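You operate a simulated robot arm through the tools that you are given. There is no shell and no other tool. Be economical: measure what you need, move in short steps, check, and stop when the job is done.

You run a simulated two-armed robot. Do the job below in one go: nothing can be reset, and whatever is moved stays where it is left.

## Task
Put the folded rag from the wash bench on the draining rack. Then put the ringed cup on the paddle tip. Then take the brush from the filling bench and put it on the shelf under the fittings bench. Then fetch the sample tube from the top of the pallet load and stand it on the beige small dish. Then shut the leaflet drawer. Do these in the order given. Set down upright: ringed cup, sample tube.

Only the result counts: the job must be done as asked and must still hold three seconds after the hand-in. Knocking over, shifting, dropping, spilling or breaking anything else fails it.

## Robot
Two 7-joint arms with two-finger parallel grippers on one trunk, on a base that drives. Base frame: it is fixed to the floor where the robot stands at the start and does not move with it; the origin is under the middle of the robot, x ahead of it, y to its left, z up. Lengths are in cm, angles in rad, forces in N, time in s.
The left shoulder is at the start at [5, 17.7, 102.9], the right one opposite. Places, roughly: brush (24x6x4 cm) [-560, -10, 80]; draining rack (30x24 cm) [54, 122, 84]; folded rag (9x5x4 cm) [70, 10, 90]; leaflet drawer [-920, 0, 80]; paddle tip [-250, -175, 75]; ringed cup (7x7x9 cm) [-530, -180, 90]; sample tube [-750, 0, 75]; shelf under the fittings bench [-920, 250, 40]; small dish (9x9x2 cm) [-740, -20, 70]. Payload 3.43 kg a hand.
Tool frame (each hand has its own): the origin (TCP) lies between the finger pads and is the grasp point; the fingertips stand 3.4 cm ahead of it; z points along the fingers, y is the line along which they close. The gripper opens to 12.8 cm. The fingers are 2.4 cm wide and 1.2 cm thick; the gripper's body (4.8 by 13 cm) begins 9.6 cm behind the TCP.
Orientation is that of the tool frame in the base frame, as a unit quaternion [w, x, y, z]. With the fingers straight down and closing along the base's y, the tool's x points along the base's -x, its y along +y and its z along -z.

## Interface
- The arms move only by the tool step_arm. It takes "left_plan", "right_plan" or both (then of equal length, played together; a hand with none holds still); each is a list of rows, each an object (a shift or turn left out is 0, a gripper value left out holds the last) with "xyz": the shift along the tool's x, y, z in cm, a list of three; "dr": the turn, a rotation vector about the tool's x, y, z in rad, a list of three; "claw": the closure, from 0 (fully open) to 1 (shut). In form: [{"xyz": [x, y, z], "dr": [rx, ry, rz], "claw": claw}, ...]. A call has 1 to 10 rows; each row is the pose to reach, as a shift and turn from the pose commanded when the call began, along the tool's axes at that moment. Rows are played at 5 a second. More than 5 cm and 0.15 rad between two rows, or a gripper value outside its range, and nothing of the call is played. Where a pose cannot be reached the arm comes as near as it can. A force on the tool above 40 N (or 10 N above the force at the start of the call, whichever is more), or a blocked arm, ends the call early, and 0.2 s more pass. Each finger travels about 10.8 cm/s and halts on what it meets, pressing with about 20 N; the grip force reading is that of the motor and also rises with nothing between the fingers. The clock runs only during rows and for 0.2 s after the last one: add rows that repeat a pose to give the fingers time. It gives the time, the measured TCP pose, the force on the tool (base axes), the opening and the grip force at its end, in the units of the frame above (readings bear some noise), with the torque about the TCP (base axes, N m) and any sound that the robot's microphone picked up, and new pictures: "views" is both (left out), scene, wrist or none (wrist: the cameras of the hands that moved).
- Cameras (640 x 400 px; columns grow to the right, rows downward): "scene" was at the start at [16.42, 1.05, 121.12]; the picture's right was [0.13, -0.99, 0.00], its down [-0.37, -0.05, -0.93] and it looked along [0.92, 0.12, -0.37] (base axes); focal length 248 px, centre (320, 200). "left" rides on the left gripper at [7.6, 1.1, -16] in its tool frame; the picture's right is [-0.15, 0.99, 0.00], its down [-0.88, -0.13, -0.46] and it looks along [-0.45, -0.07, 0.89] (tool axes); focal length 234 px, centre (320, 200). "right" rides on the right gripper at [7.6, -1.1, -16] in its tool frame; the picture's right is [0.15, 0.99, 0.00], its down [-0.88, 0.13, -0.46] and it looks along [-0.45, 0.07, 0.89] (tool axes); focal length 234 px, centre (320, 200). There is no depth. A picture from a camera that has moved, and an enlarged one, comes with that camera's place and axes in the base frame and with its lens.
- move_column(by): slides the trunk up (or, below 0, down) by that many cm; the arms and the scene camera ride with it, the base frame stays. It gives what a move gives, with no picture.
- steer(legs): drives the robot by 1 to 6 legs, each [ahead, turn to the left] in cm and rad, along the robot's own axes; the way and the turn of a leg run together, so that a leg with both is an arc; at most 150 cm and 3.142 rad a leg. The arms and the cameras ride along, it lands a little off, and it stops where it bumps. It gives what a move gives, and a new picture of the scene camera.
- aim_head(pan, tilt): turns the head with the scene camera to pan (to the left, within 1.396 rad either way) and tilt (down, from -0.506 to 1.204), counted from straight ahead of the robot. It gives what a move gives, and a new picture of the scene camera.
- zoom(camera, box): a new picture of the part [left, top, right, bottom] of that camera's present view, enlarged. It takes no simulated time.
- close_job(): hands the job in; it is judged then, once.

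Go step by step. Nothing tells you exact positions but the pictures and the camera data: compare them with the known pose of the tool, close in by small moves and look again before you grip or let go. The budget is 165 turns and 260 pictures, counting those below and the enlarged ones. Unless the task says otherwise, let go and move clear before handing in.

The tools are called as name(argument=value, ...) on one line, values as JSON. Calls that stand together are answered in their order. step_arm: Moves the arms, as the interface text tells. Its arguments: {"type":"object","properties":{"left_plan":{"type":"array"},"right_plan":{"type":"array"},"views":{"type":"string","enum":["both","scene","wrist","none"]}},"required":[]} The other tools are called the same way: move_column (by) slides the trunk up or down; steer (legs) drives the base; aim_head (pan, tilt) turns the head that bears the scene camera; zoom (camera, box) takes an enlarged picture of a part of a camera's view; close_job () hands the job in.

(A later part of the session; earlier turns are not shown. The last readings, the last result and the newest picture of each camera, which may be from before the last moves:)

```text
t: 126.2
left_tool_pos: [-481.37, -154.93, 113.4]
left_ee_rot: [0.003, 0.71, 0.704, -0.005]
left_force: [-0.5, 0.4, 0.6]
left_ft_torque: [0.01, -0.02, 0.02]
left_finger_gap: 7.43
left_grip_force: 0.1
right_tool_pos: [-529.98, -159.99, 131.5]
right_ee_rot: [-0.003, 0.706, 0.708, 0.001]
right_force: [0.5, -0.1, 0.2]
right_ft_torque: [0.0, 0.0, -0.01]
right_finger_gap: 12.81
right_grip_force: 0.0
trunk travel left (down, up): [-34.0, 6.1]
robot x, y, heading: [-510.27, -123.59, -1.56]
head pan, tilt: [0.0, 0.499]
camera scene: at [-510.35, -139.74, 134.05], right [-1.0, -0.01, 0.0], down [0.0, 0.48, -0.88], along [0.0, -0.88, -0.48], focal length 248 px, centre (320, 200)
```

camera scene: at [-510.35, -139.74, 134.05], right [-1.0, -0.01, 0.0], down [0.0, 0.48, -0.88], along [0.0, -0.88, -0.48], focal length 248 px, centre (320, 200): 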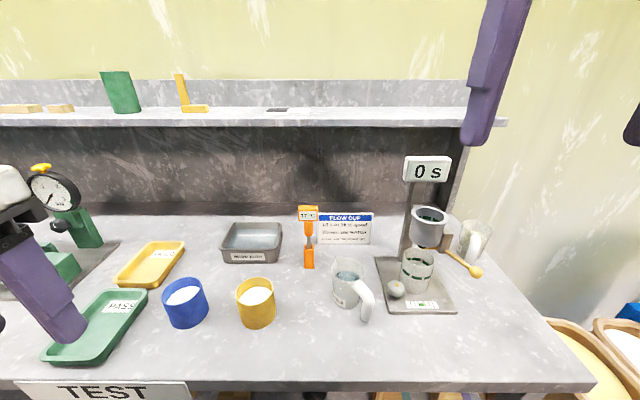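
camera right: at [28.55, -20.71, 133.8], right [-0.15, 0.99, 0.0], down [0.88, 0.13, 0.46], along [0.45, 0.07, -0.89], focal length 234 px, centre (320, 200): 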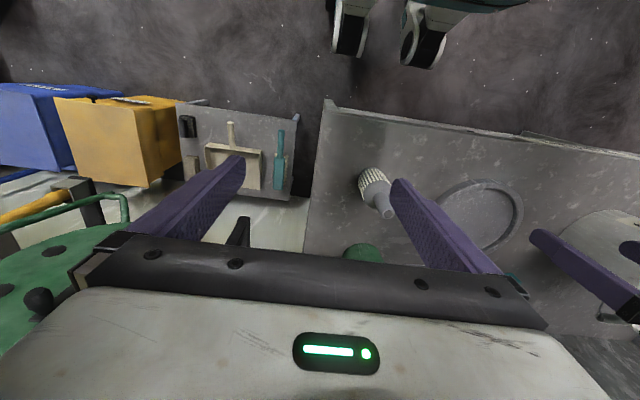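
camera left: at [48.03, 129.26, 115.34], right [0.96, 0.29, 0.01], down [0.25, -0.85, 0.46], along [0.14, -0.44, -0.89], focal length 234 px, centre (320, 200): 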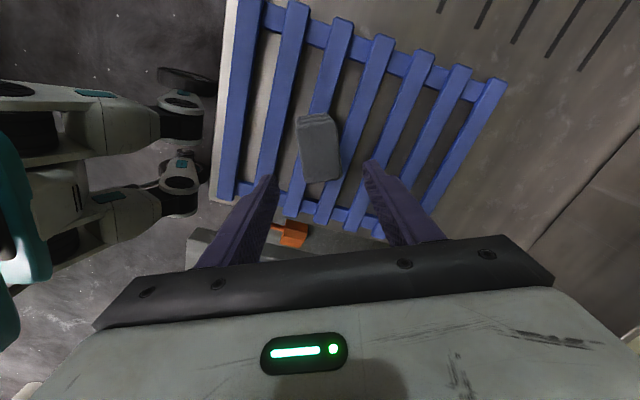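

Triangulated, the cup centre is about (−532.5, −183, 91.5). I back off 12 cm for wrist room, then pitch the right hand and open it partly.

steer(legs=[[-12, 0]])

step_arm(right_plan=[{"xyz": [-1, 0, 3], "dr": [0, -0.13, 0], "claw": 0.25}, {"xyz": [-3, -0.5, 7], "dr": [0, -0.26, 0], "claw": 0.25}, {"xyz": [-5, -1, 11], "dr": [0, -0.39, 0], "claw": 0.25}, {"xyz": [-7, -1.5, 15], "dr": [0, -0.52, 0], "claw": 0.25}, {"xyz": [-9, -2, 19], "dr": [0, -0.65, 0], "claw": 0.25}, {"xyz": [-11, -2.5, 23], "dr": [0, -0.78, 0], "claw": 0.25}, {"xyz": [-13, -2.5, 27], "dr": [0, -0.91, 0], "claw": 0.25}, {"xyz": [-15, -2.5, 30], "dr": [0, -1.05, 0], "claw": 0.25}])

```text
t: 127.4
left_tool_pos: [-481.47, -143.0, 113.3]
left_ee_rot: [0.004, 0.709, 0.705, -0.004]
left_force: [0.5, 0.0, 0.0]
left_ft_torque: [-0.01, -0.02, 0.03]
left_finger_gap: 7.42
left_grip_force: 0.1
right_tool_pos: [-530.03, -148.14, 131.6]
right_ee_rot: [-0.003, 0.707, 0.707, 0.0]
right_force: [-0.2, 0.3, 0.6]
right_ft_torque: [-0.05, -0.01, -0.01]
right_finger_gap: 12.8
right_grip_force: 0.1
trunk travel left (down, up): [-34.0, 6.1]
robot x, y, heading: [-510.55, -111.62, -1.562]
head pan, tilt: [0.0, 0.499]
camera scene: at [-510.38, -127.75, 134.07], right [-1.0, -0.01, 0.0], down [0.0, 0.48, -0.88], along [0.0, -0.88, -0.48], focal length 248 px, centre (320, 200)
```

scene: 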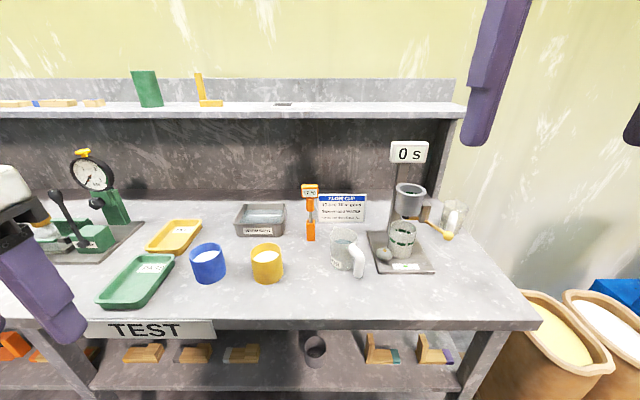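

```text
t: 129.2
left_tool_pos: [-481.47, -143.11, 113.23]
left_ee_rot: [0.003, 0.71, 0.704, -0.005]
left_force: [0.6, 0.9, 0.0]
left_ft_torque: [0.02, 0.02, 0.01]
left_finger_gap: 7.4
left_grip_force: 0.0
right_tool_pos: [-532.58, -163.07, 101.36]
right_ee_rot: [0.353, 0.613, 0.613, -0.353]
right_force: [0.0, -0.6, 0.5]
right_ft_torque: [0.05, -0.03, -0.03]
right_finger_gap: 9.6
right_grip_force: 0.1
trunk travel left (down, up): [-34.0, 6.1]
robot x, y, heading: [-510.51, -111.83, -1.567]
head pan, tilt: [0.0, 0.499]
camera scene: at [-510.41, -127.87, 134.06], right [-1.0, -0.01, 0.0], down [0.0, 0.48, -0.88], along [0.0, -0.88, -0.48], focal length 248 px, centre (320, 200)
camera right: at [-533.83, -145.35, 102.91], right [0.99, 0.08, -0.13], down [0.13, -0.05, 0.99], along [0.07, -1.0, -0.06], focal length 234 px, centre (320, 200)
```

scene: 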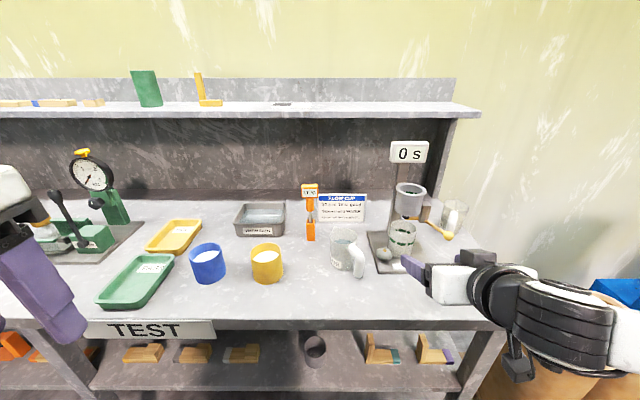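
right: 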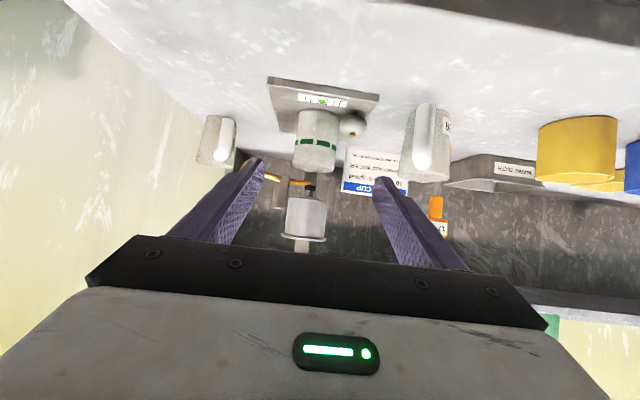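

The wrist view shows the cup well, at about (−533, −183), z 87.6 to 96.6, with a loose grey knob beside its base to the east. I rise onto the approach line and slide along the tool axis, stopping short.

step_arm(right_plan=[{"xyz": [-2.6, -0.4, -1.5]}, {"xyz": [-2.6, -0.4, 1]}, {"xyz": [-2.6, -0.4, 4]}, {"xyz": [-2.6, -0.4, 7]}, {"xyz": [-2.6, -0.4, 9.5]}])

```text
t: 130.4
left_tool_pos: [-481.5, -143.11, 113.25]
left_ee_rot: [0.004, 0.711, 0.703, -0.005]
left_force: [0.8, 0.7, 0.2]
left_ft_torque: [0.01, 0.03, -0.01]
left_finger_gap: 7.44
left_grip_force: 0.1
right_tool_pos: [-533.0, -172.48, 99.02]
right_ee_rot: [0.353, 0.611, 0.614, -0.353]
right_force: [-0.1, 0.7, 0.1]
right_ft_torque: [0.0, -0.03, 0.01]
right_finger_gap: 9.59
right_grip_force: 0.0
trunk travel left (down, up): [-34.0, 6.1]
robot x, y, heading: [-510.68, -111.33, -1.57]
head pan, tilt: [0.0, 0.499]
camera scene: at [-510.38, -127.87, 134.05], right [-1.0, -0.01, 0.0], down [0.0, 0.48, -0.88], along [0.0, -0.88, -0.48], focal length 248 px, centre (320, 200)
camera right: at [-534.24, -154.9, 100.48], right [0.99, 0.07, -0.13], down [0.13, -0.05, 0.99], along [0.07, -1.0, -0.06], focal length 234 px, centre (320, 200)
```

scene: 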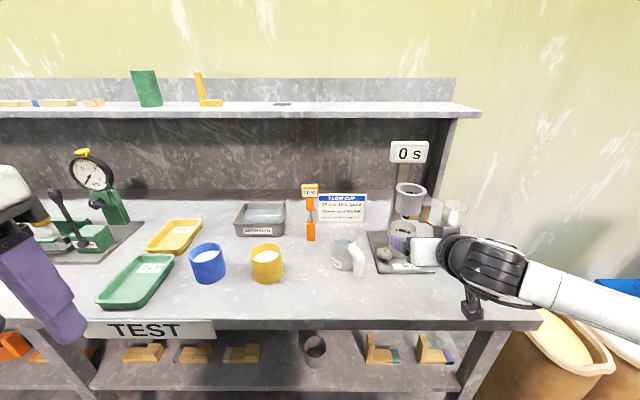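
right: 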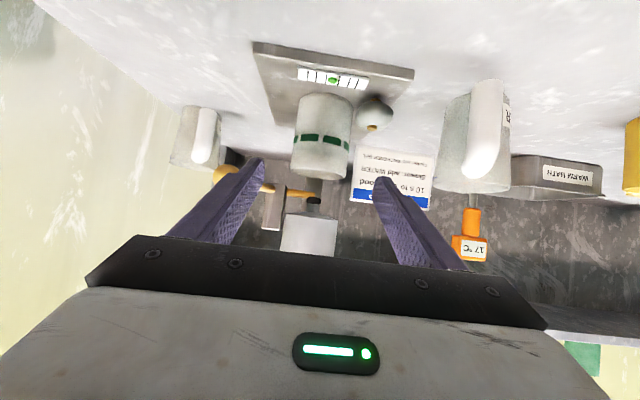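

zoom(camera="right", box=[240, 80, 420, 240])

zoom(camera="scene", box=[350, 170, 470, 280])

```text
2.50 times, centred on (330, 160) of right
camera zoom: at [-534.24, -154.9, 100.48], right [0.99, 0.07, -0.13], down [0.13, -0.05, 0.99], along [0.07, -1.0, -0.06], focal length 585 px, centre (295, 300)
```

zoom: 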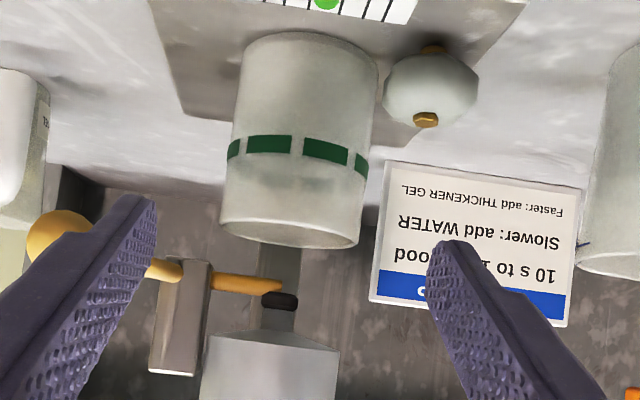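

```text
3.64 times, centred on (410, 225) of scene
camera zoom: at [-510.38, -127.87, 134.05], right [-1.0, -0.01, 0.0], down [0.0, 0.48, -0.88], along [0.0, -0.88, -0.48], focal length 903 px, centre (-7, 109)
```

zoom: 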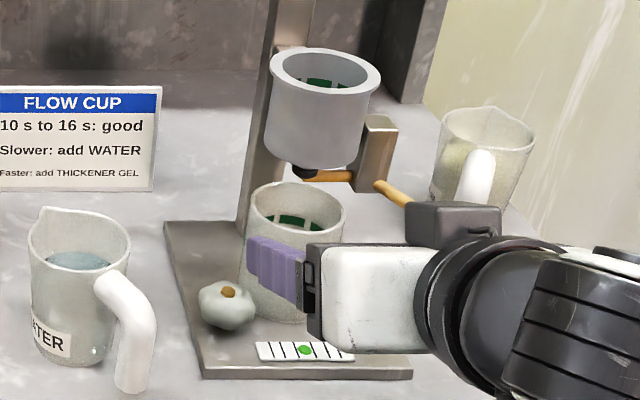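

The nozzle's black tip is at about 98.5 and the rim about 96, so there is roughly 2.5 cm of room. I slide the rest of the way in along the tool axis.

step_arm(right_plan=[{"xyz": [0, 0.1, 2.5]}, {"xyz": [0, 0.1, 5]}, {"xyz": [0, 0.1, 7.5]}, {"xyz": [0, 0.1, 9.5]}, {"xyz": [0, 0.1, 11]}])

```text
t: 131.6
left_tool_pos: [-481.45, -143.05, 113.18]
left_ee_rot: [0.004, 0.71, 0.704, -0.005]
left_force: [0.0, 0.1, 0.0]
left_ft_torque: [0.01, -0.05, 0.02]
left_finger_gap: 7.45
left_grip_force: 0.0
right_tool_pos: [-532.87, -182.21, 93.51]
right_ee_rot: [0.354, 0.612, 0.614, -0.352]
right_force: [0.3, 0.1, 0.5]
right_ft_torque: [-0.05, 0.01, -0.01]
right_finger_gap: 9.59
right_grip_force: 0.0
trunk travel left (down, up): [-34.0, 6.1]
robot x, y, heading: [-510.36, -111.73, -1.567]
head pan, tilt: [0.0, 0.499]
camera scene: at [-510.37, -127.87, 134.05], right [-1.0, -0.01, 0.0], down [0.0, 0.48, -0.88], along [0.0, -0.88, -0.48], focal length 248 px, centre (320, 200)
camera right: at [-534.15, -164.5, 95.0], right [0.99, 0.08, -0.13], down [0.13, -0.05, 0.99], along [0.07, -1.0, -0.06], focal length 234 px, centre (320, 200)
```

scene: 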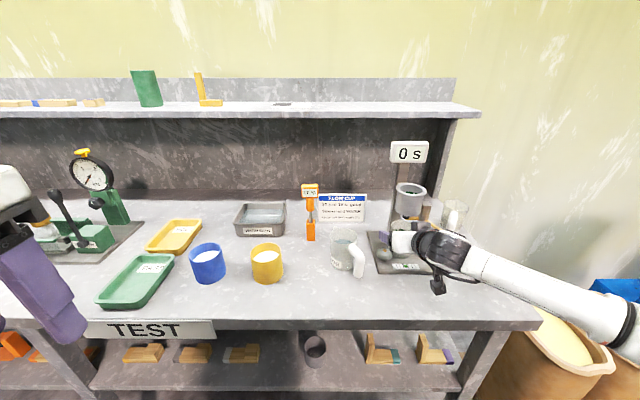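
right: 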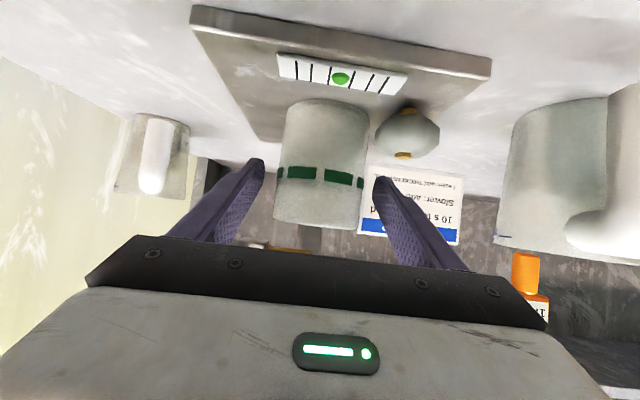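

The fingers straddle the cup. I close and check.

step_arm(right_plan=[{"claw": 0.4}, {"claw": 0.7}, {"claw": 1}, {"claw": 1}, {"claw": 1}], views="wrist")

```text
t: 132.8
left_tool_pos: [-481.42, -142.88, 113.21]
left_ee_rot: [0.004, 0.71, 0.704, -0.005]
left_force: [0.2, -0.6, 0.3]
left_ft_torque: [0.0, -0.01, 0.04]
left_finger_gap: 7.4
left_grip_force: 0.1
right_tool_pos: [-532.84, -182.16, 93.49]
right_ee_rot: [0.354, 0.612, 0.613, -0.353]
right_force: [0.3, -1.3, -0.2]
right_ft_torque: [0.01, -0.01, -0.01]
right_finger_gap: 6.66
right_grip_force: 20.0
trunk travel left (down, up): [-34.0, 6.1]
robot x, y, heading: [-510.48, -111.72, -1.563]
head pan, tilt: [0.0, 0.499]
camera right: at [-534.15, -164.46, 95.01], right [0.99, 0.08, -0.13], down [0.13, -0.05, 0.99], along [0.07, -1.0, -0.06], focal length 234 px, centre (320, 200)
```

right: 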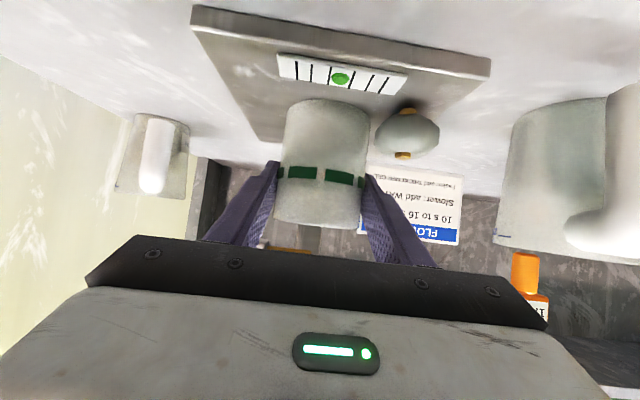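

Gripped at 6.7 cm. I lift slowly by 1.4 cm and shift 0.5 cm west, away from the knob.

step_arm(right_plan=[{"xyz": [-0.2, 0, -0.12]}, {"xyz": [-0.5, 0, -0.29]}, {"xyz": [-0.85, 0, -0.49]}, {"xyz": [-1.21, 0, -0.7]}, {"xyz": [-1.21, -0.3, -0.7]}, {"xyz": [-1.21, -0.5, -0.7]}])

zoom(camera="scene", box=[350, 170, 470, 280])

```text
t: 134.2
left_tool_pos: [-481.43, -142.97, 113.25]
left_ee_rot: [0.004, 0.71, 0.704, -0.005]
left_force: [0.2, -0.3, -0.3]
left_ft_torque: [-0.02, -0.01, -0.03]
left_finger_gap: 7.42
left_grip_force: 0.0
right_tool_pos: [-533.38, -182.2, 94.99]
right_ee_rot: [0.353, 0.612, 0.613, -0.354]
right_force: [-0.1, 0.8, -0.1]
right_ft_torque: [0.0, -0.02, 0.01]
right_finger_gap: 6.66
right_grip_force: 20.6
trunk travel left (down, up): [-34.0, 6.1]
robot x, y, heading: [-510.66, -111.63, -1.568]
head pan, tilt: [0.0, 0.499]
camera scene: at [-510.38, -127.85, 134.05], right [-1.0, -0.01, 0.0], down [0.0, 0.48, -0.88], along [0.0, -0.88, -0.48], focal length 248 px, centre (320, 200)
camera right: at [-534.65, -164.44, 96.39], right [0.99, 0.08, -0.13], down [0.13, -0.05, 0.99], along [0.07, -1.0, -0.06], focal length 234 px, centre (320, 200)
```

scene: 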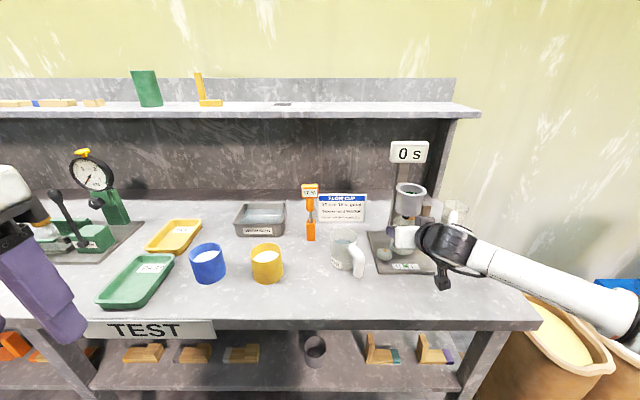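
right: 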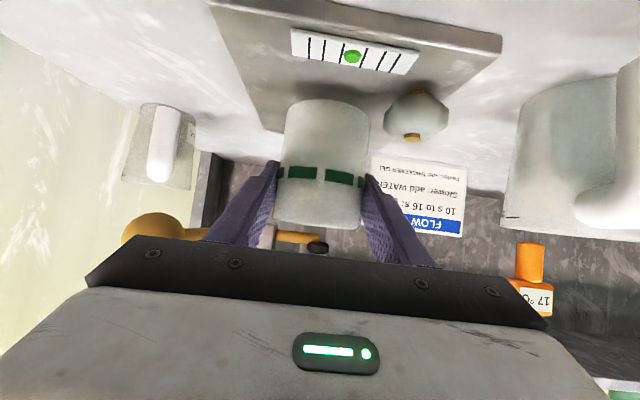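

```text
3.64 times, centred on (410, 225) of scene
camera zoom: at [-510.38, -127.85, 134.05], right [-1.0, -0.01, 0.0], down [0.0, 0.48, -0.88], along [0.0, -0.88, -0.48], focal length 903 px, centre (-7, 109)
```

zoom: 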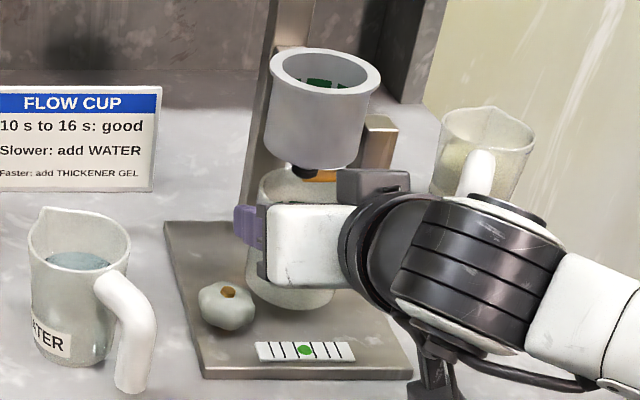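

The cup is lifted and clear of both the nozzle and the knob. I withdraw straight north slowly with the arm.

step_arm(right_plan=[{"xyz": [0.4, 0, -0.7]}, {"xyz": [1, 0, -1.75]}, {"xyz": [1.7, 0, -2.95]}, {"xyz": [2.4, 0, -4.2]}, {"xyz": [3.2, 0, -5.55]}, {"xyz": [4, 0, -6.95]}, {"xyz": [4.8, 0, -8.35]}, {"xyz": [5.5, 0, -9.55]}, {"xyz": [6, 0, -10.4]}])

```text
t: 136.2
left_tool_pos: [-481.39, -143.17, 113.27]
left_ee_rot: [0.005, 0.71, 0.704, -0.005]
left_force: [0.5, 0.4, -0.5]
left_ft_torque: [0.0, -0.01, -0.03]
left_finger_gap: 7.4
left_grip_force: 0.1
right_tool_pos: [-533.57, -170.08, 95.03]
right_ee_rot: [0.351, 0.614, 0.614, -0.351]
right_force: [-0.4, -0.7, -0.5]
right_ft_torque: [0.01, 0.05, 0.0]
right_finger_gap: 6.66
right_grip_force: 20.0
trunk travel left (down, up): [-34.0, 6.1]
robot x, y, heading: [-510.67, -111.78, -1.568]
head pan, tilt: [0.0, 0.499]
camera scene: at [-510.41, -127.84, 134.05], right [-1.0, -0.01, 0.0], down [0.0, 0.48, -0.88], along [0.0, -0.88, -0.48], focal length 248 px, centre (320, 200)
camera right: at [-534.69, -152.45, 96.65], right [0.99, 0.07, -0.13], down [0.13, -0.05, 0.99], along [0.07, -1.0, -0.06], focal length 234 px, centre (320, 200)
```

scene: 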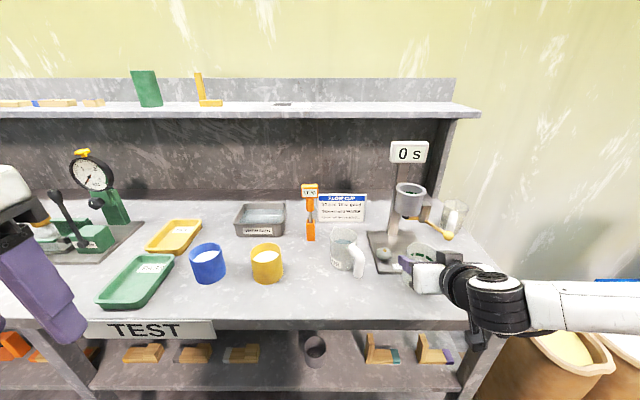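
right: 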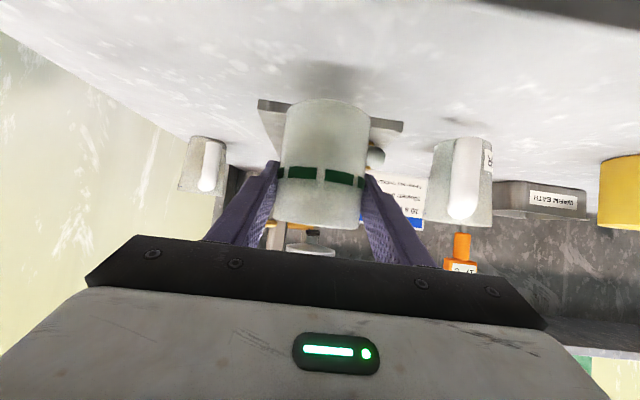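

The cup is out. I raise it and draw it in, then back up.

step_arm(right_plan=[{"xyz": [-0.5, 0, -0.7]}, {"xyz": [-1, 0, -2]}, {"xyz": [-1.5, 0, -3.7]}, {"xyz": [-2, 0, -5.4]}, {"xyz": [-2.5, 0, -7.1]}, {"xyz": [-2.9, 0, -8.8]}, {"xyz": [-3, 0, -10.3]}, {"xyz": [-3, 0, -11]}], views="none")

steer(legs=[[-10, 0], [0, 1.56]])

```text
t: 138.0
left_tool_pos: [-481.44, -143.09, 113.25]
left_ee_rot: [0.004, 0.71, 0.704, -0.005]
left_force: [0.3, -0.3, -0.1]
left_ft_torque: [0.02, -0.02, -0.02]
left_finger_gap: 7.42
left_grip_force: 0.1
right_tool_pos: [-533.45, -162.12, 102.99]
right_ee_rot: [0.353, 0.612, 0.614, -0.353]
right_force: [-1.4, 0.6, -0.6]
right_ft_torque: [0.02, 0.0, 0.01]
right_finger_gap: 6.65
right_grip_force: 19.8
trunk travel left (down, up): [-34.0, 6.1]
robot x, y, heading: [-510.54, -111.79, -1.567]
head pan, tilt: [0.0, 0.499]
```

```text
t: 143.0
left_tool_pos: [-479.14, -72.29, 113.28]
left_ee_rot: [0.006, 0.004, 1.0, -0.001]
left_force: [-0.5, 0.9, 0.1]
left_ft_torque: [0.0, -0.03, -0.03]
left_finger_gap: 7.43
left_grip_force: 0.0
right_tool_pos: [-460.34, -124.21, 103.04]
right_ee_rot: [0.499, -0.001, 0.866, 0.0]
right_force: [-0.2, -0.5, -0.1]
right_ft_torque: [-0.01, -0.01, -0.01]
right_finger_gap: 6.66
right_grip_force: 20.3
trunk travel left (down, up): [-34.0, 6.1]
robot x, y, heading: [-510.83, -101.79, 0.004]
head pan, tilt: [0.0, 0.499]
camera scene: at [-494.42, -101.71, 134.05], right [0.01, -1.0, 0.0], down [-0.48, 0.0, -0.88], along [0.88, 0.0, -0.48], focal length 248 px, centre (320, 200)
```

scene: 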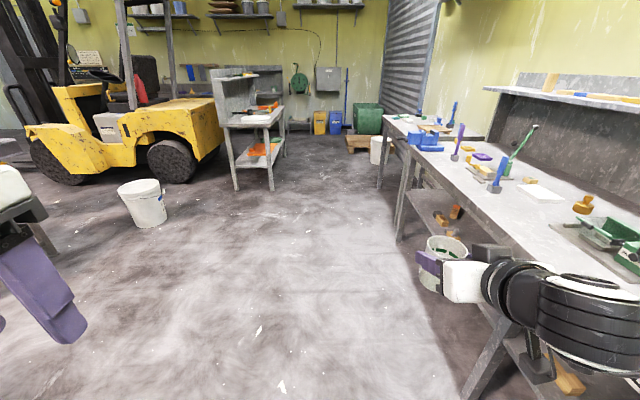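

The cup is held upright. I drive east towards the first table and look to the right at the paddle.

steer(legs=[[110, 0], [90, 0]])

aim_head(pan=-0.7, tilt=0.45)

```text
t: 152.9
left_tool_pos: [-280.32, -68.93, 113.2]
left_ee_rot: [0.006, 0.0, 1.0, -0.001]
left_force: [-1.3, 0.0, 0.3]
left_ft_torque: [0.02, 0.01, 0.01]
left_finger_gap: 7.42
left_grip_force: 0.1
right_tool_pos: [-260.81, -120.67, 103.11]
right_ee_rot: [0.499, -0.005, 0.866, 0.002]
right_force: [-0.4, 0.2, 0.1]
right_ft_torque: [0.0, -0.03, 0.0]
right_finger_gap: 6.66
right_grip_force: 20.4
trunk travel left (down, up): [-34.0, 6.1]
robot x, y, heading: [-311.26, -98.11, 0.014]
head pan, tilt: [0.0, 0.499]
camera scene: at [-295.2, -98.39, 134.05], right [0.01, -1.0, 0.0], down [-0.48, -0.01, -0.88], along [0.88, 0.01, -0.48], focal length 248 px, centre (320, 200)
```

scene: 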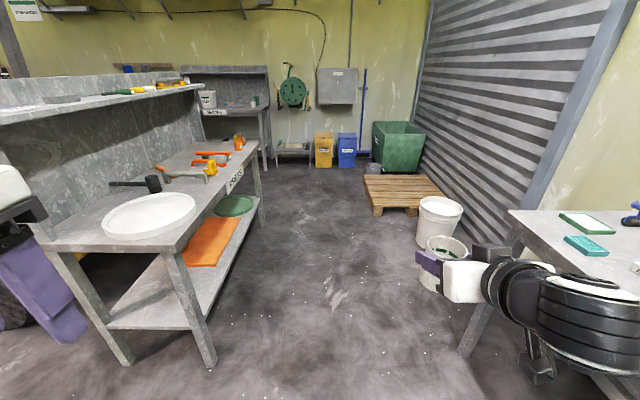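

```text
t: 154.0
left_tool_pos: [-280.29, -68.93, 113.19]
left_ee_rot: [0.006, 0.0, 1.0, -0.001]
left_force: [-0.7, -0.9, 0.4]
left_ft_torque: [0.01, -0.03, 0.03]
left_finger_gap: 7.41
left_grip_force: 0.1
right_tool_pos: [-260.84, -120.65, 103.03]
right_ee_rot: [0.499, -0.005, 0.867, 0.003]
right_force: [-0.2, 0.0, 0.0]
right_ft_torque: [-0.01, 0.01, -0.02]
right_finger_gap: 6.67
right_grip_force: 19.9
trunk travel left (down, up): [-34.0, 6.1]
robot x, y, heading: [-311.78, -98.36, 0.015]
head pan, tilt: [-0.7, 0.45]
camera scene: at [-297.2, -104.34, 134.5], right [-0.63, -0.77, 0.0], down [-0.34, 0.28, -0.9], along [0.7, -0.57, -0.44], focal length 248 px, centre (320, 200)
```

scene: 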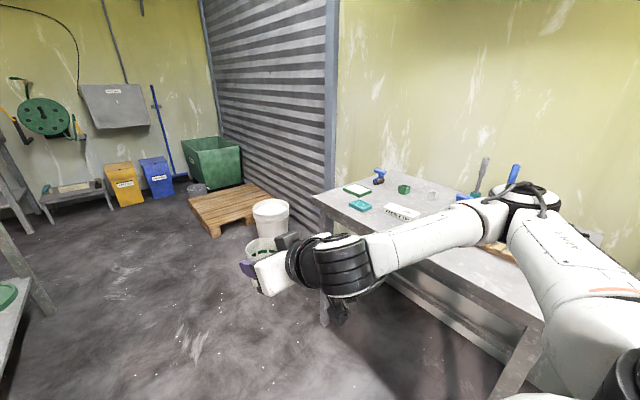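

zoom(camera="scene", box=[320, 155, 540, 255])

```text
2.91 times, centred on (430, 205) of scene
camera zoom: at [-297.2, -104.34, 134.5], right [-0.63, -0.77, 0.0], down [-0.34, 0.28, -0.9], along [0.7, -0.57, -0.44], focal length 722 px, centre (0, 186)
```

zoom: 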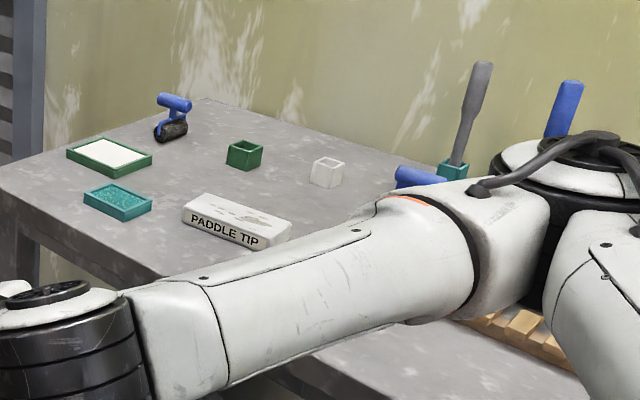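

The paddle tip is a white block labelled "PADDLE TIP" on the table. I drive to face the table with that block to my right front.

steer(legs=[[0, -0.1], [86, 0], [0, -1.48]])

aim_head(pan=-0.1, tilt=0.6)

```text
t: 162.7
left_tool_pos: [-196.3, -136.72, 113.26]
left_ee_rot: [0.004, 0.705, 0.71, -0.005]
left_force: [0.8, -0.6, 0.6]
left_ft_torque: [0.01, -0.01, 0.01]
left_finger_gap: 7.41
left_grip_force: 0.1
right_tool_pos: [-247.88, -156.43, 103.07]
right_ee_rot: [0.356, 0.607, 0.619, -0.35]
right_force: [-0.3, 0.7, -1.1]
right_ft_torque: [-0.04, -0.02, -0.02]
right_finger_gap: 6.66
right_grip_force: 20.3
trunk travel left (down, up): [-34.0, 6.1]
robot x, y, heading: [-226.06, -105.42, -1.55]
head pan, tilt: [-0.7, 0.45]
camera scene: at [-231.36, -119.96, 134.5], right [-0.78, 0.63, 0.0], down [0.27, 0.34, -0.9], along [-0.57, -0.7, -0.44], focal length 248 px, centre (320, 200)
```

scene: 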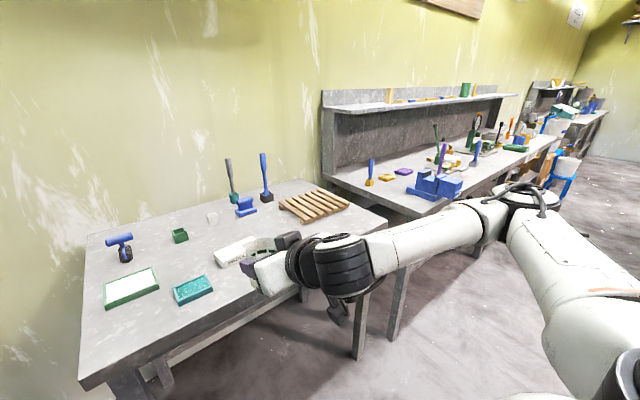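

```text
t: 163.7
left_tool_pos: [-196.09, -136.76, 113.3]
left_ee_rot: [0.004, 0.705, 0.71, -0.006]
left_force: [0.2, 0.3, 0.4]
left_ft_torque: [-0.03, 0.01, 0.01]
left_finger_gap: 7.4
left_grip_force: 0.1
right_tool_pos: [-247.85, -156.5, 103.06]
right_ee_rot: [0.355, 0.608, 0.618, -0.35]
right_force: [0.6, 0.0, 0.0]
right_ft_torque: [0.0, 0.01, 0.0]
right_finger_gap: 6.64
right_grip_force: 20.2
trunk travel left (down, up): [-34.0, 6.1]
robot x, y, heading: [-225.9, -105.65, -1.553]
head pan, tilt: [-0.099, 0.6]
camera scene: at [-226.28, -121.62, 133.14], right [-1.0, 0.08, 0.0], down [0.04, 0.56, -0.83], along [-0.07, -0.82, -0.56], focal length 248 px, centre (320, 200)
```

scene: 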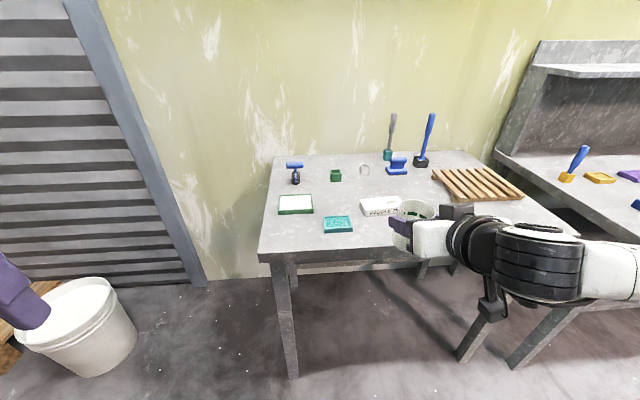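

zoom(camera="scene", box=[310, 155, 470, 255])

zoom(camera="right", box=[0, 0, 640, 400])

```text
4.00 times, centred on (390, 205) of scene
camera zoom: at [-226.28, -121.62, 133.14], right [-1.0, 0.08, 0.0], down [0.04, 0.56, -0.83], along [-0.07, -0.82, -0.56], focal length 993 px, centre (40, 180)
```

zoom: 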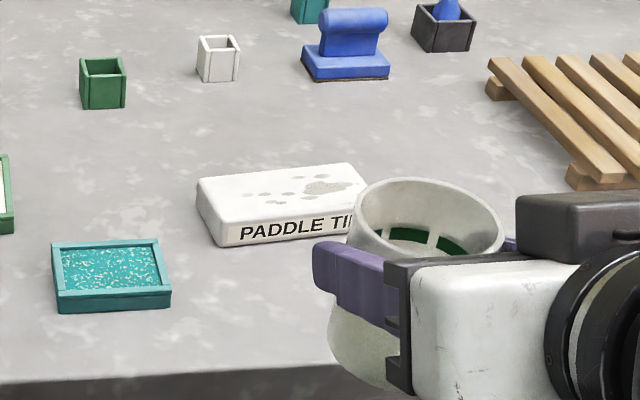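

```text
1.00 times, centred on (320, 200) of right (not enlarged: the box is as wide or as high as the picture)
camera zoom: at [-249.37, -138.85, 104.57], right [0.99, 0.09, -0.13], down [0.13, -0.05, 0.99], along [0.08, -0.99, -0.06], focal length 234 px, centre (320, 200)
```

zoom: 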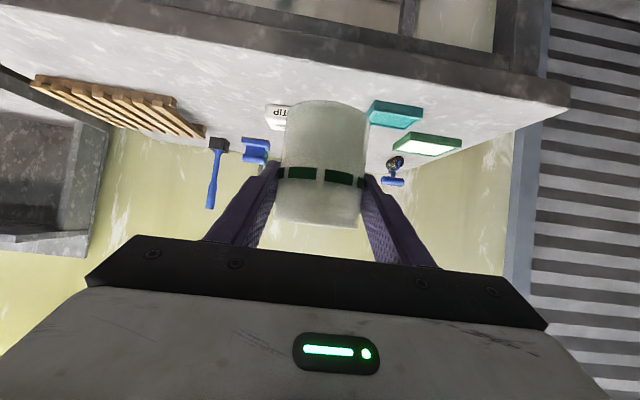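

The block's top is about 14×6.5 cm, centred near (−252, −185) with its top at about z 87. I carry the cup forward at height.

step_arm(right_plan=[{"xyz": [-0.6, -0.2, 1.1]}, {"xyz": [-1.8, -0.6, 3.2]}, {"xyz": [-3.3, -1.1, 5.8]}, {"xyz": [-4.8, -1.6, 8.4]}, {"xyz": [-6.3, -2.1, 11]}, {"xyz": [-7.8, -2.6, 13.6]}, {"xyz": [-9.3, -3.1, 16.2]}, {"xyz": [-10.8, -3.6, 18.7]}, {"xyz": [-11.8, -4, 20.5]}, {"xyz": [-12.2, -4.2, 21.2]}])

zoom(camera="scene", box=[310, 155, 470, 255])

```text
t: 165.8
left_tool_pos: [-196.15, -136.66, 113.21]
left_ee_rot: [0.003, 0.704, 0.71, -0.005]
left_force: [-0.1, -0.1, -0.4]
left_ft_torque: [-0.02, -0.01, -0.01]
left_finger_gap: 7.44
left_grip_force: 0.1
right_tool_pos: [-251.66, -181.16, 102.92]
right_ee_rot: [0.356, 0.607, 0.618, -0.351]
right_force: [0.5, 0.1, 0.0]
right_ft_torque: [0.02, -0.01, 0.01]
right_finger_gap: 6.67
right_grip_force: 20.1
trunk travel left (down, up): [-34.0, 6.1]
robot x, y, heading: [-226.08, -105.45, -1.546]
head pan, tilt: [-0.099, 0.6]
camera scene: at [-226.28, -121.63, 133.14], right [-1.0, 0.08, 0.0], down [0.04, 0.56, -0.83], along [-0.07, -0.82, -0.56], focal length 248 px, centre (320, 200)
camera right: at [-253.14, -163.45, 104.48], right [0.99, 0.09, -0.13], down [0.13, -0.04, 0.99], along [0.08, -0.99, -0.06], focal length 234 px, centre (320, 200)
```

scene: 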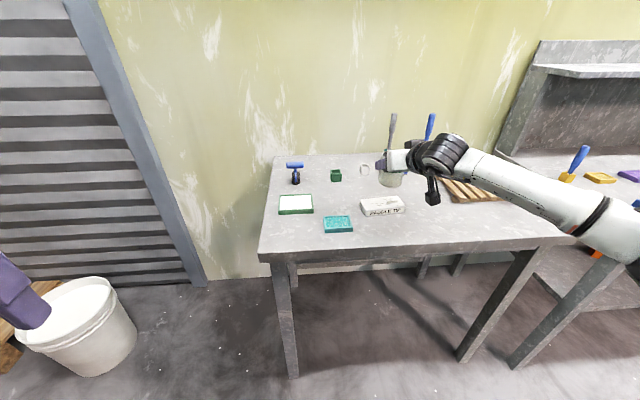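
right: 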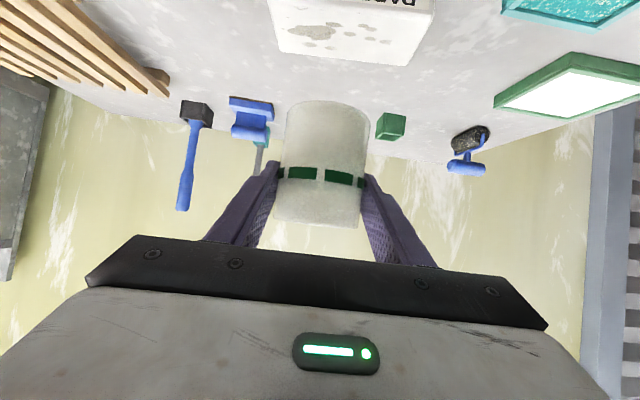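

```text
4.00 times, centred on (390, 205) of scene
camera zoom: at [-226.28, -121.63, 133.14], right [-1.0, 0.08, 0.0], down [0.04, 0.56, -0.83], along [-0.07, -0.82, -0.56], focal length 993 px, centre (40, 180)
```

zoom: 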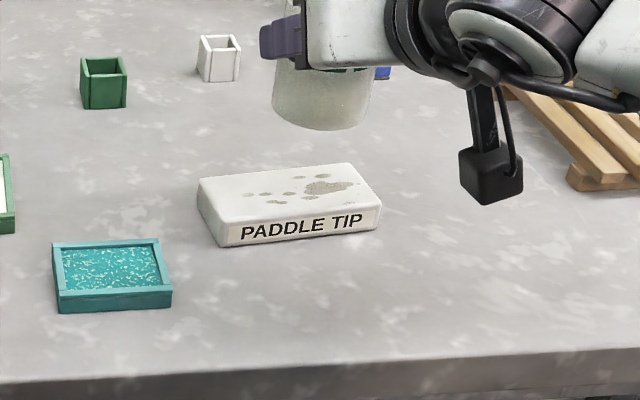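

The geometry checks out, with the block centre near (−252, −185.7). I move over it and lower most of the way.

step_arm(right_plan=[{"xyz": [-0.8, -0.1, 1.3]}, {"xyz": [-1.6, -0.3, 2.8]}, {"xyz": [-2.24, -0.4, 3.9]}, {"xyz": [-1.2, -0.4, 4.5]}, {"xyz": [0.2, -0.4, 5.3]}, {"xyz": [1.6, -0.4, 6.1]}, {"xyz": [3, -0.4, 6.9]}, {"xyz": [3.9, -0.4, 7.4]}, {"xyz": [4.6, -0.4, 7.8]}])

zoom(camera="scene", box=[310, 155, 470, 255])

```text
t: 167.8
left_tool_pos: [-196.21, -136.77, 113.32]
left_ee_rot: [0.004, 0.705, 0.709, -0.006]
left_force: [0.2, 0.2, 0.2]
left_ft_torque: [0.03, -0.03, -0.04]
left_finger_gap: 7.41
left_grip_force: 0.1
right_tool_pos: [-252.01, -185.54, 95.07]
right_ee_rot: [0.356, 0.607, 0.618, -0.35]
right_force: [0.1, -0.4, 0.4]
right_ft_torque: [0.01, -0.06, 0.01]
right_finger_gap: 6.65
right_grip_force: 19.5
trunk travel left (down, up): [-34.0, 6.1]
robot x, y, heading: [-225.9, -105.66, -1.552]
head pan, tilt: [-0.099, 0.6]
camera scene: at [-226.27, -121.61, 133.15], right [-1.0, 0.08, 0.0], down [0.04, 0.56, -0.83], along [-0.07, -0.82, -0.56], focal length 248 px, centre (320, 200)
camera right: at [-253.54, -167.85, 96.6], right [0.99, 0.09, -0.13], down [0.13, -0.04, 0.99], along [0.08, -0.99, -0.06], focal length 234 px, centre (320, 200)
```

scene: 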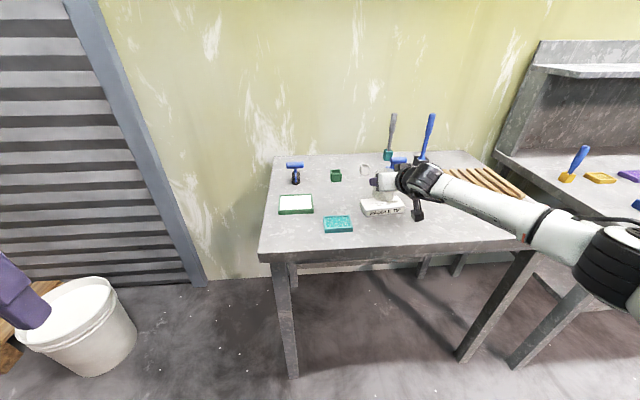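
right: 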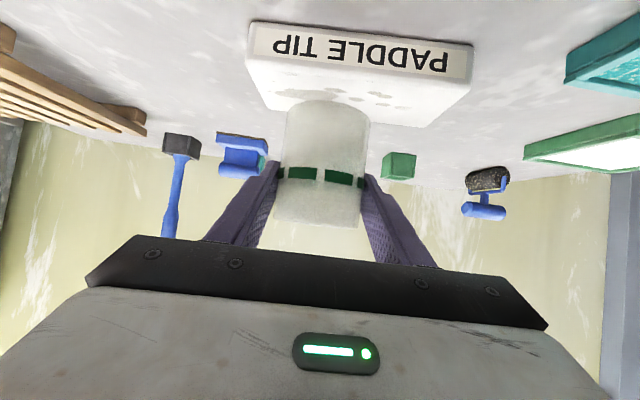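

```text
4.00 times, centred on (390, 205) of scene
camera zoom: at [-226.27, -121.61, 133.15], right [-1.0, 0.08, 0.0], down [0.04, 0.56, -0.83], along [-0.07, -0.82, -0.56], focal length 993 px, centre (40, 180)
```

zoom: 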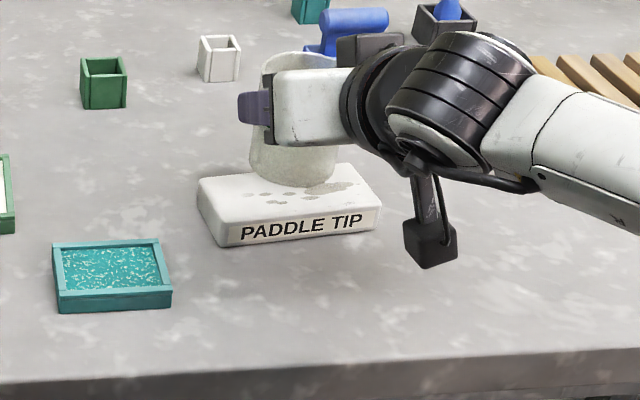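

The cup is centred over the block and about 1.5 cm above it. I lower in fine steps.

step_arm(right_plan=[{"xyz": [0.26, 0.3, 0.15]}, {"xyz": [0.52, 0.3, 0.3]}, {"xyz": [0.78, 0.3, 0.45]}, {"xyz": [1.04, 0.3, 0.6]}])

zoom(camera="scene", box=[350, 165, 430, 225])

```text
t: 168.8
left_tool_pos: [-196.19, -136.64, 113.34]
left_ee_rot: [0.004, 0.705, 0.709, -0.006]
left_force: [0.5, 0.3, 0.3]
left_ft_torque: [-0.04, 0.02, -0.01]
left_finger_gap: 7.45
left_grip_force: 0.0
right_tool_pos: [-251.59, -185.43, 94.03]
right_ee_rot: [0.357, 0.606, 0.618, -0.35]
right_force: [-0.4, -2.2, 8.1]
right_ft_torque: [-0.06, 0.33, -0.1]
right_finger_gap: 6.65
right_grip_force: 19.6
trunk travel left (down, up): [-34.0, 6.1]
robot x, y, heading: [-226.22, -105.94, -1.551]
head pan, tilt: [-0.099, 0.6]
camera scene: at [-226.23, -121.53, 133.16], right [-1.0, 0.08, 0.0], down [0.04, 0.56, -0.83], along [-0.07, -0.82, -0.56], focal length 248 px, centre (320, 200)
camera right: at [-253.14, -167.81, 95.5], right [0.99, 0.09, -0.13], down [0.13, -0.04, 0.99], along [0.09, -0.99, -0.05], focal length 234 px, centre (320, 200)
```

scene: 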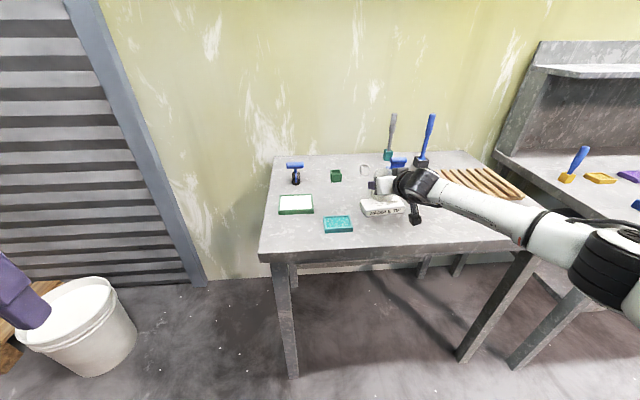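
right: 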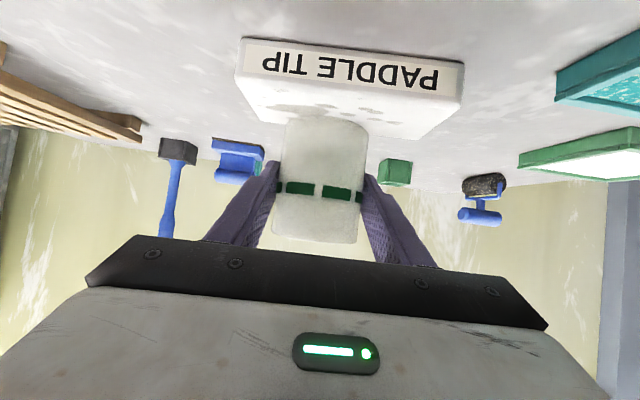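

```text
6.67 times, centred on (390, 195) of scene
camera zoom: at [-226.23, -121.53, 133.16], right [-1.0, 0.08, 0.0], down [0.04, 0.56, -0.83], along [-0.07, -0.82, -0.56], focal length 1655 px, centre (-147, 233)
```

zoom: 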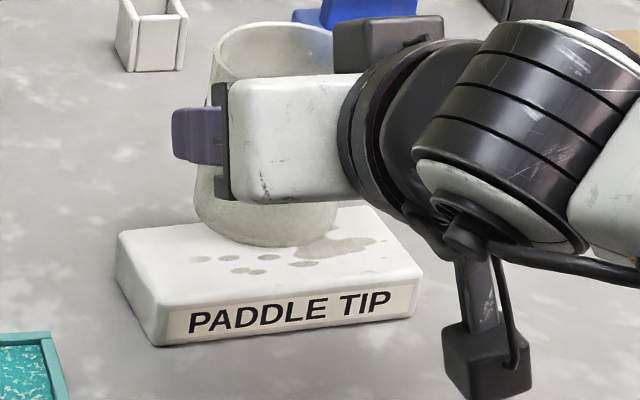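

There is contact, but the images show the cup sits about 4.5 cm too far back (south) on the block, and it slid up a little in the grip. I raise it, move it 4.5 cm north and 0.9 cm east, and look again.

step_arm(right_plan=[{"xyz": [-0.6, 0, -0.35]}, {"xyz": [-1.4, 0, -0.8]}, {"xyz": [-2.2, 0, -1.25]}, {"xyz": [-1.6, 0.3, -2.3]}, {"xyz": [-0.8, 0.6, -3.7]}, {"xyz": [0.04, 0.9, -5.15]}])

zoom(camera="scene", box=[350, 165, 430, 225])

```text
t: 170.2
left_tool_pos: [-196.22, -136.7, 113.22]
left_ee_rot: [0.004, 0.705, 0.709, -0.006]
left_force: [0.3, 0.3, 0.4]
left_ft_torque: [0.01, 0.01, 0.0]
left_finger_gap: 7.44
left_grip_force: 0.0
right_tool_pos: [-250.82, -180.77, 96.33]
right_ee_rot: [0.356, 0.607, 0.618, -0.35]
right_force: [-0.1, 0.7, -0.3]
right_ft_torque: [0.01, 0.03, -0.01]
right_finger_gap: 6.68
right_grip_force: 19.7
trunk travel left (down, up): [-34.0, 6.1]
robot x, y, heading: [-225.66, -105.42, -1.546]
head pan, tilt: [-0.099, 0.6]
camera scene: at [-226.29, -121.61, 133.15], right [-1.0, 0.08, 0.0], down [0.04, 0.56, -0.83], along [-0.07, -0.82, -0.56], focal length 248 px, centre (320, 200)
camera right: at [-252.35, -163.28, 97.88], right [0.99, 0.09, -0.13], down [0.13, -0.05, 0.99], along [0.08, -0.99, -0.06], focal length 234 px, centre (320, 200)
```

scene: 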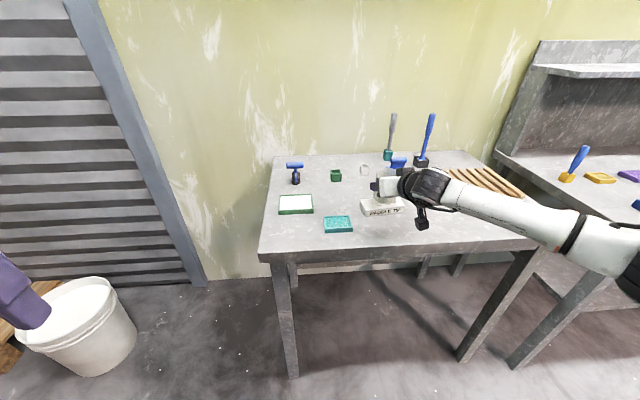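
right: 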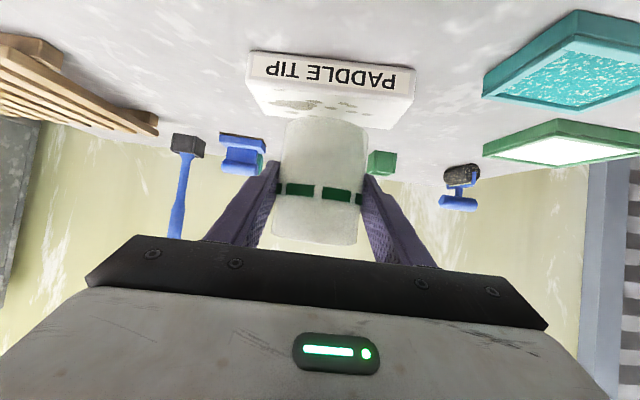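

```text
6.67 times, centred on (390, 195) of scene
camera zoom: at [-226.29, -121.61, 133.15], right [-1.0, 0.08, 0.0], down [0.04, 0.56, -0.83], along [-0.07, -0.82, -0.56], focal length 1655 px, centre (-147, 233)
```

zoom: 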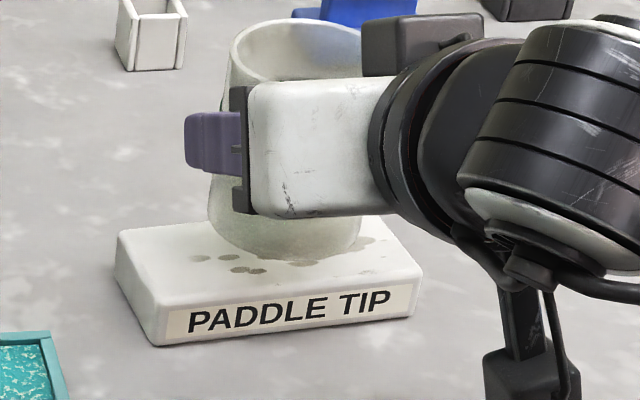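

Now the cup is over the middle of the block. I lower it in fine steps.

step_arm(right_plan=[{"xyz": [0.35, 0, 0.2]}, {"xyz": [0.78, 0, 0.45]}, {"xyz": [1.2, 0, 0.69]}, {"xyz": [1.5, 0, 0.86]}, {"xyz": [1.73, 0, 1.0]}, {"xyz": [1.9, 0, 1.1]}])

zoom(camera="scene", box=[350, 165, 430, 225])

```text
t: 171.7
left_tool_pos: [-196.23, -136.76, 113.23]
left_ee_rot: [0.004, 0.704, 0.71, -0.006]
left_force: [-0.2, 0.0, 0.3]
left_ft_torque: [0.01, 0.04, -0.01]
left_finger_gap: 7.42
left_grip_force: 0.1
right_tool_pos: [-250.83, -181.0, 94.29]
right_ee_rot: [0.356, 0.607, 0.618, -0.35]
right_force: [0.4, 0.6, -0.5]
right_ft_torque: [0.01, 0.0, 0.0]
right_finger_gap: 6.69
right_grip_force: 19.9
trunk travel left (down, up): [-34.0, 6.1]
robot x, y, heading: [-226.01, -106.04, -1.552]
head pan, tilt: [-0.099, 0.6]
camera scene: at [-226.28, -121.62, 133.14], right [-1.0, 0.08, 0.0], down [0.04, 0.56, -0.83], along [-0.07, -0.82, -0.56], focal length 248 px, centre (320, 200)
camera right: at [-252.37, -163.34, 95.75], right [0.99, 0.09, -0.13], down [0.13, -0.04, 0.99], along [0.08, -0.99, -0.06], focal length 234 px, centre (320, 200)
```

scene: 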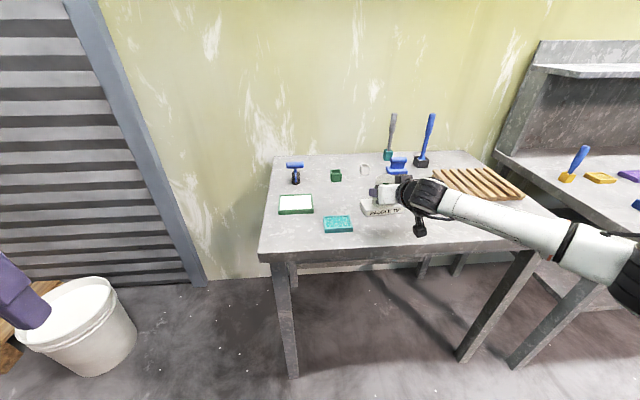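
right: 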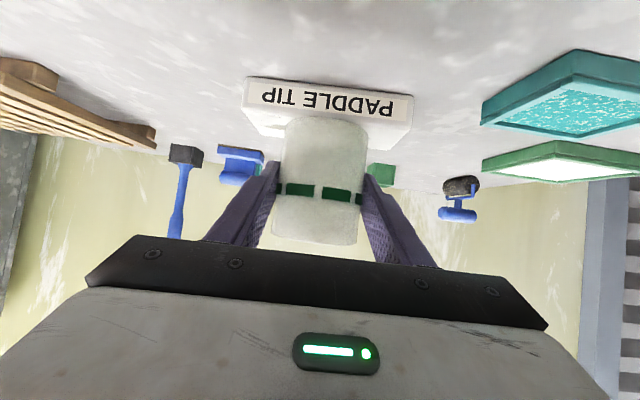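

```text
6.67 times, centred on (390, 195) of scene
camera zoom: at [-226.28, -121.62, 133.14], right [-1.0, 0.08, 0.0], down [0.04, 0.56, -0.83], along [-0.07, -0.82, -0.56], focal length 1655 px, centre (-147, 233)
```

zoom: 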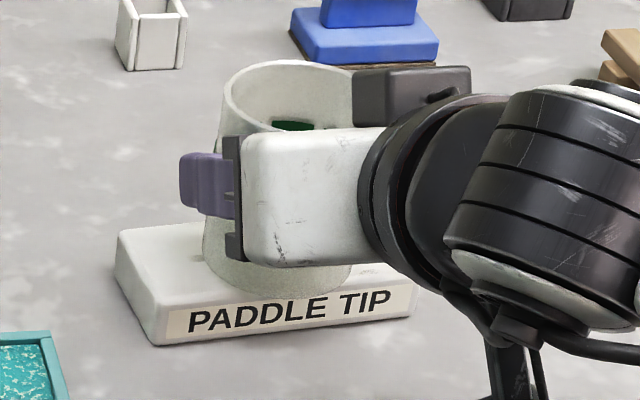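

step_arm(right_plan=[{"xyz": [0.15, 0, 0.09]}, {"xyz": [0.3, 0, 0.17]}, {"xyz": [0.45, 0, 0.26]}], views="none")

```text
t: 172.4
left_tool_pos: [-196.23, -136.57, 113.28]
left_ee_rot: [0.004, 0.705, 0.709, -0.005]
left_force: [0.4, -0.3, -0.2]
left_ft_torque: [-0.03, 0.03, -0.02]
left_finger_gap: 7.42
left_grip_force: 0.0
right_tool_pos: [-250.9, -180.98, 93.89]
right_ee_rot: [0.357, 0.607, 0.618, -0.351]
right_force: [-0.5, -0.9, 4.3]
right_ft_torque: [-0.1, -0.07, 0.01]
right_finger_gap: 6.64
right_grip_force: 19.2
trunk travel left (down, up): [-34.0, 6.1]
robot x, y, heading: [-225.72, -105.52, -1.551]
head pan, tilt: [-0.099, 0.6]
```

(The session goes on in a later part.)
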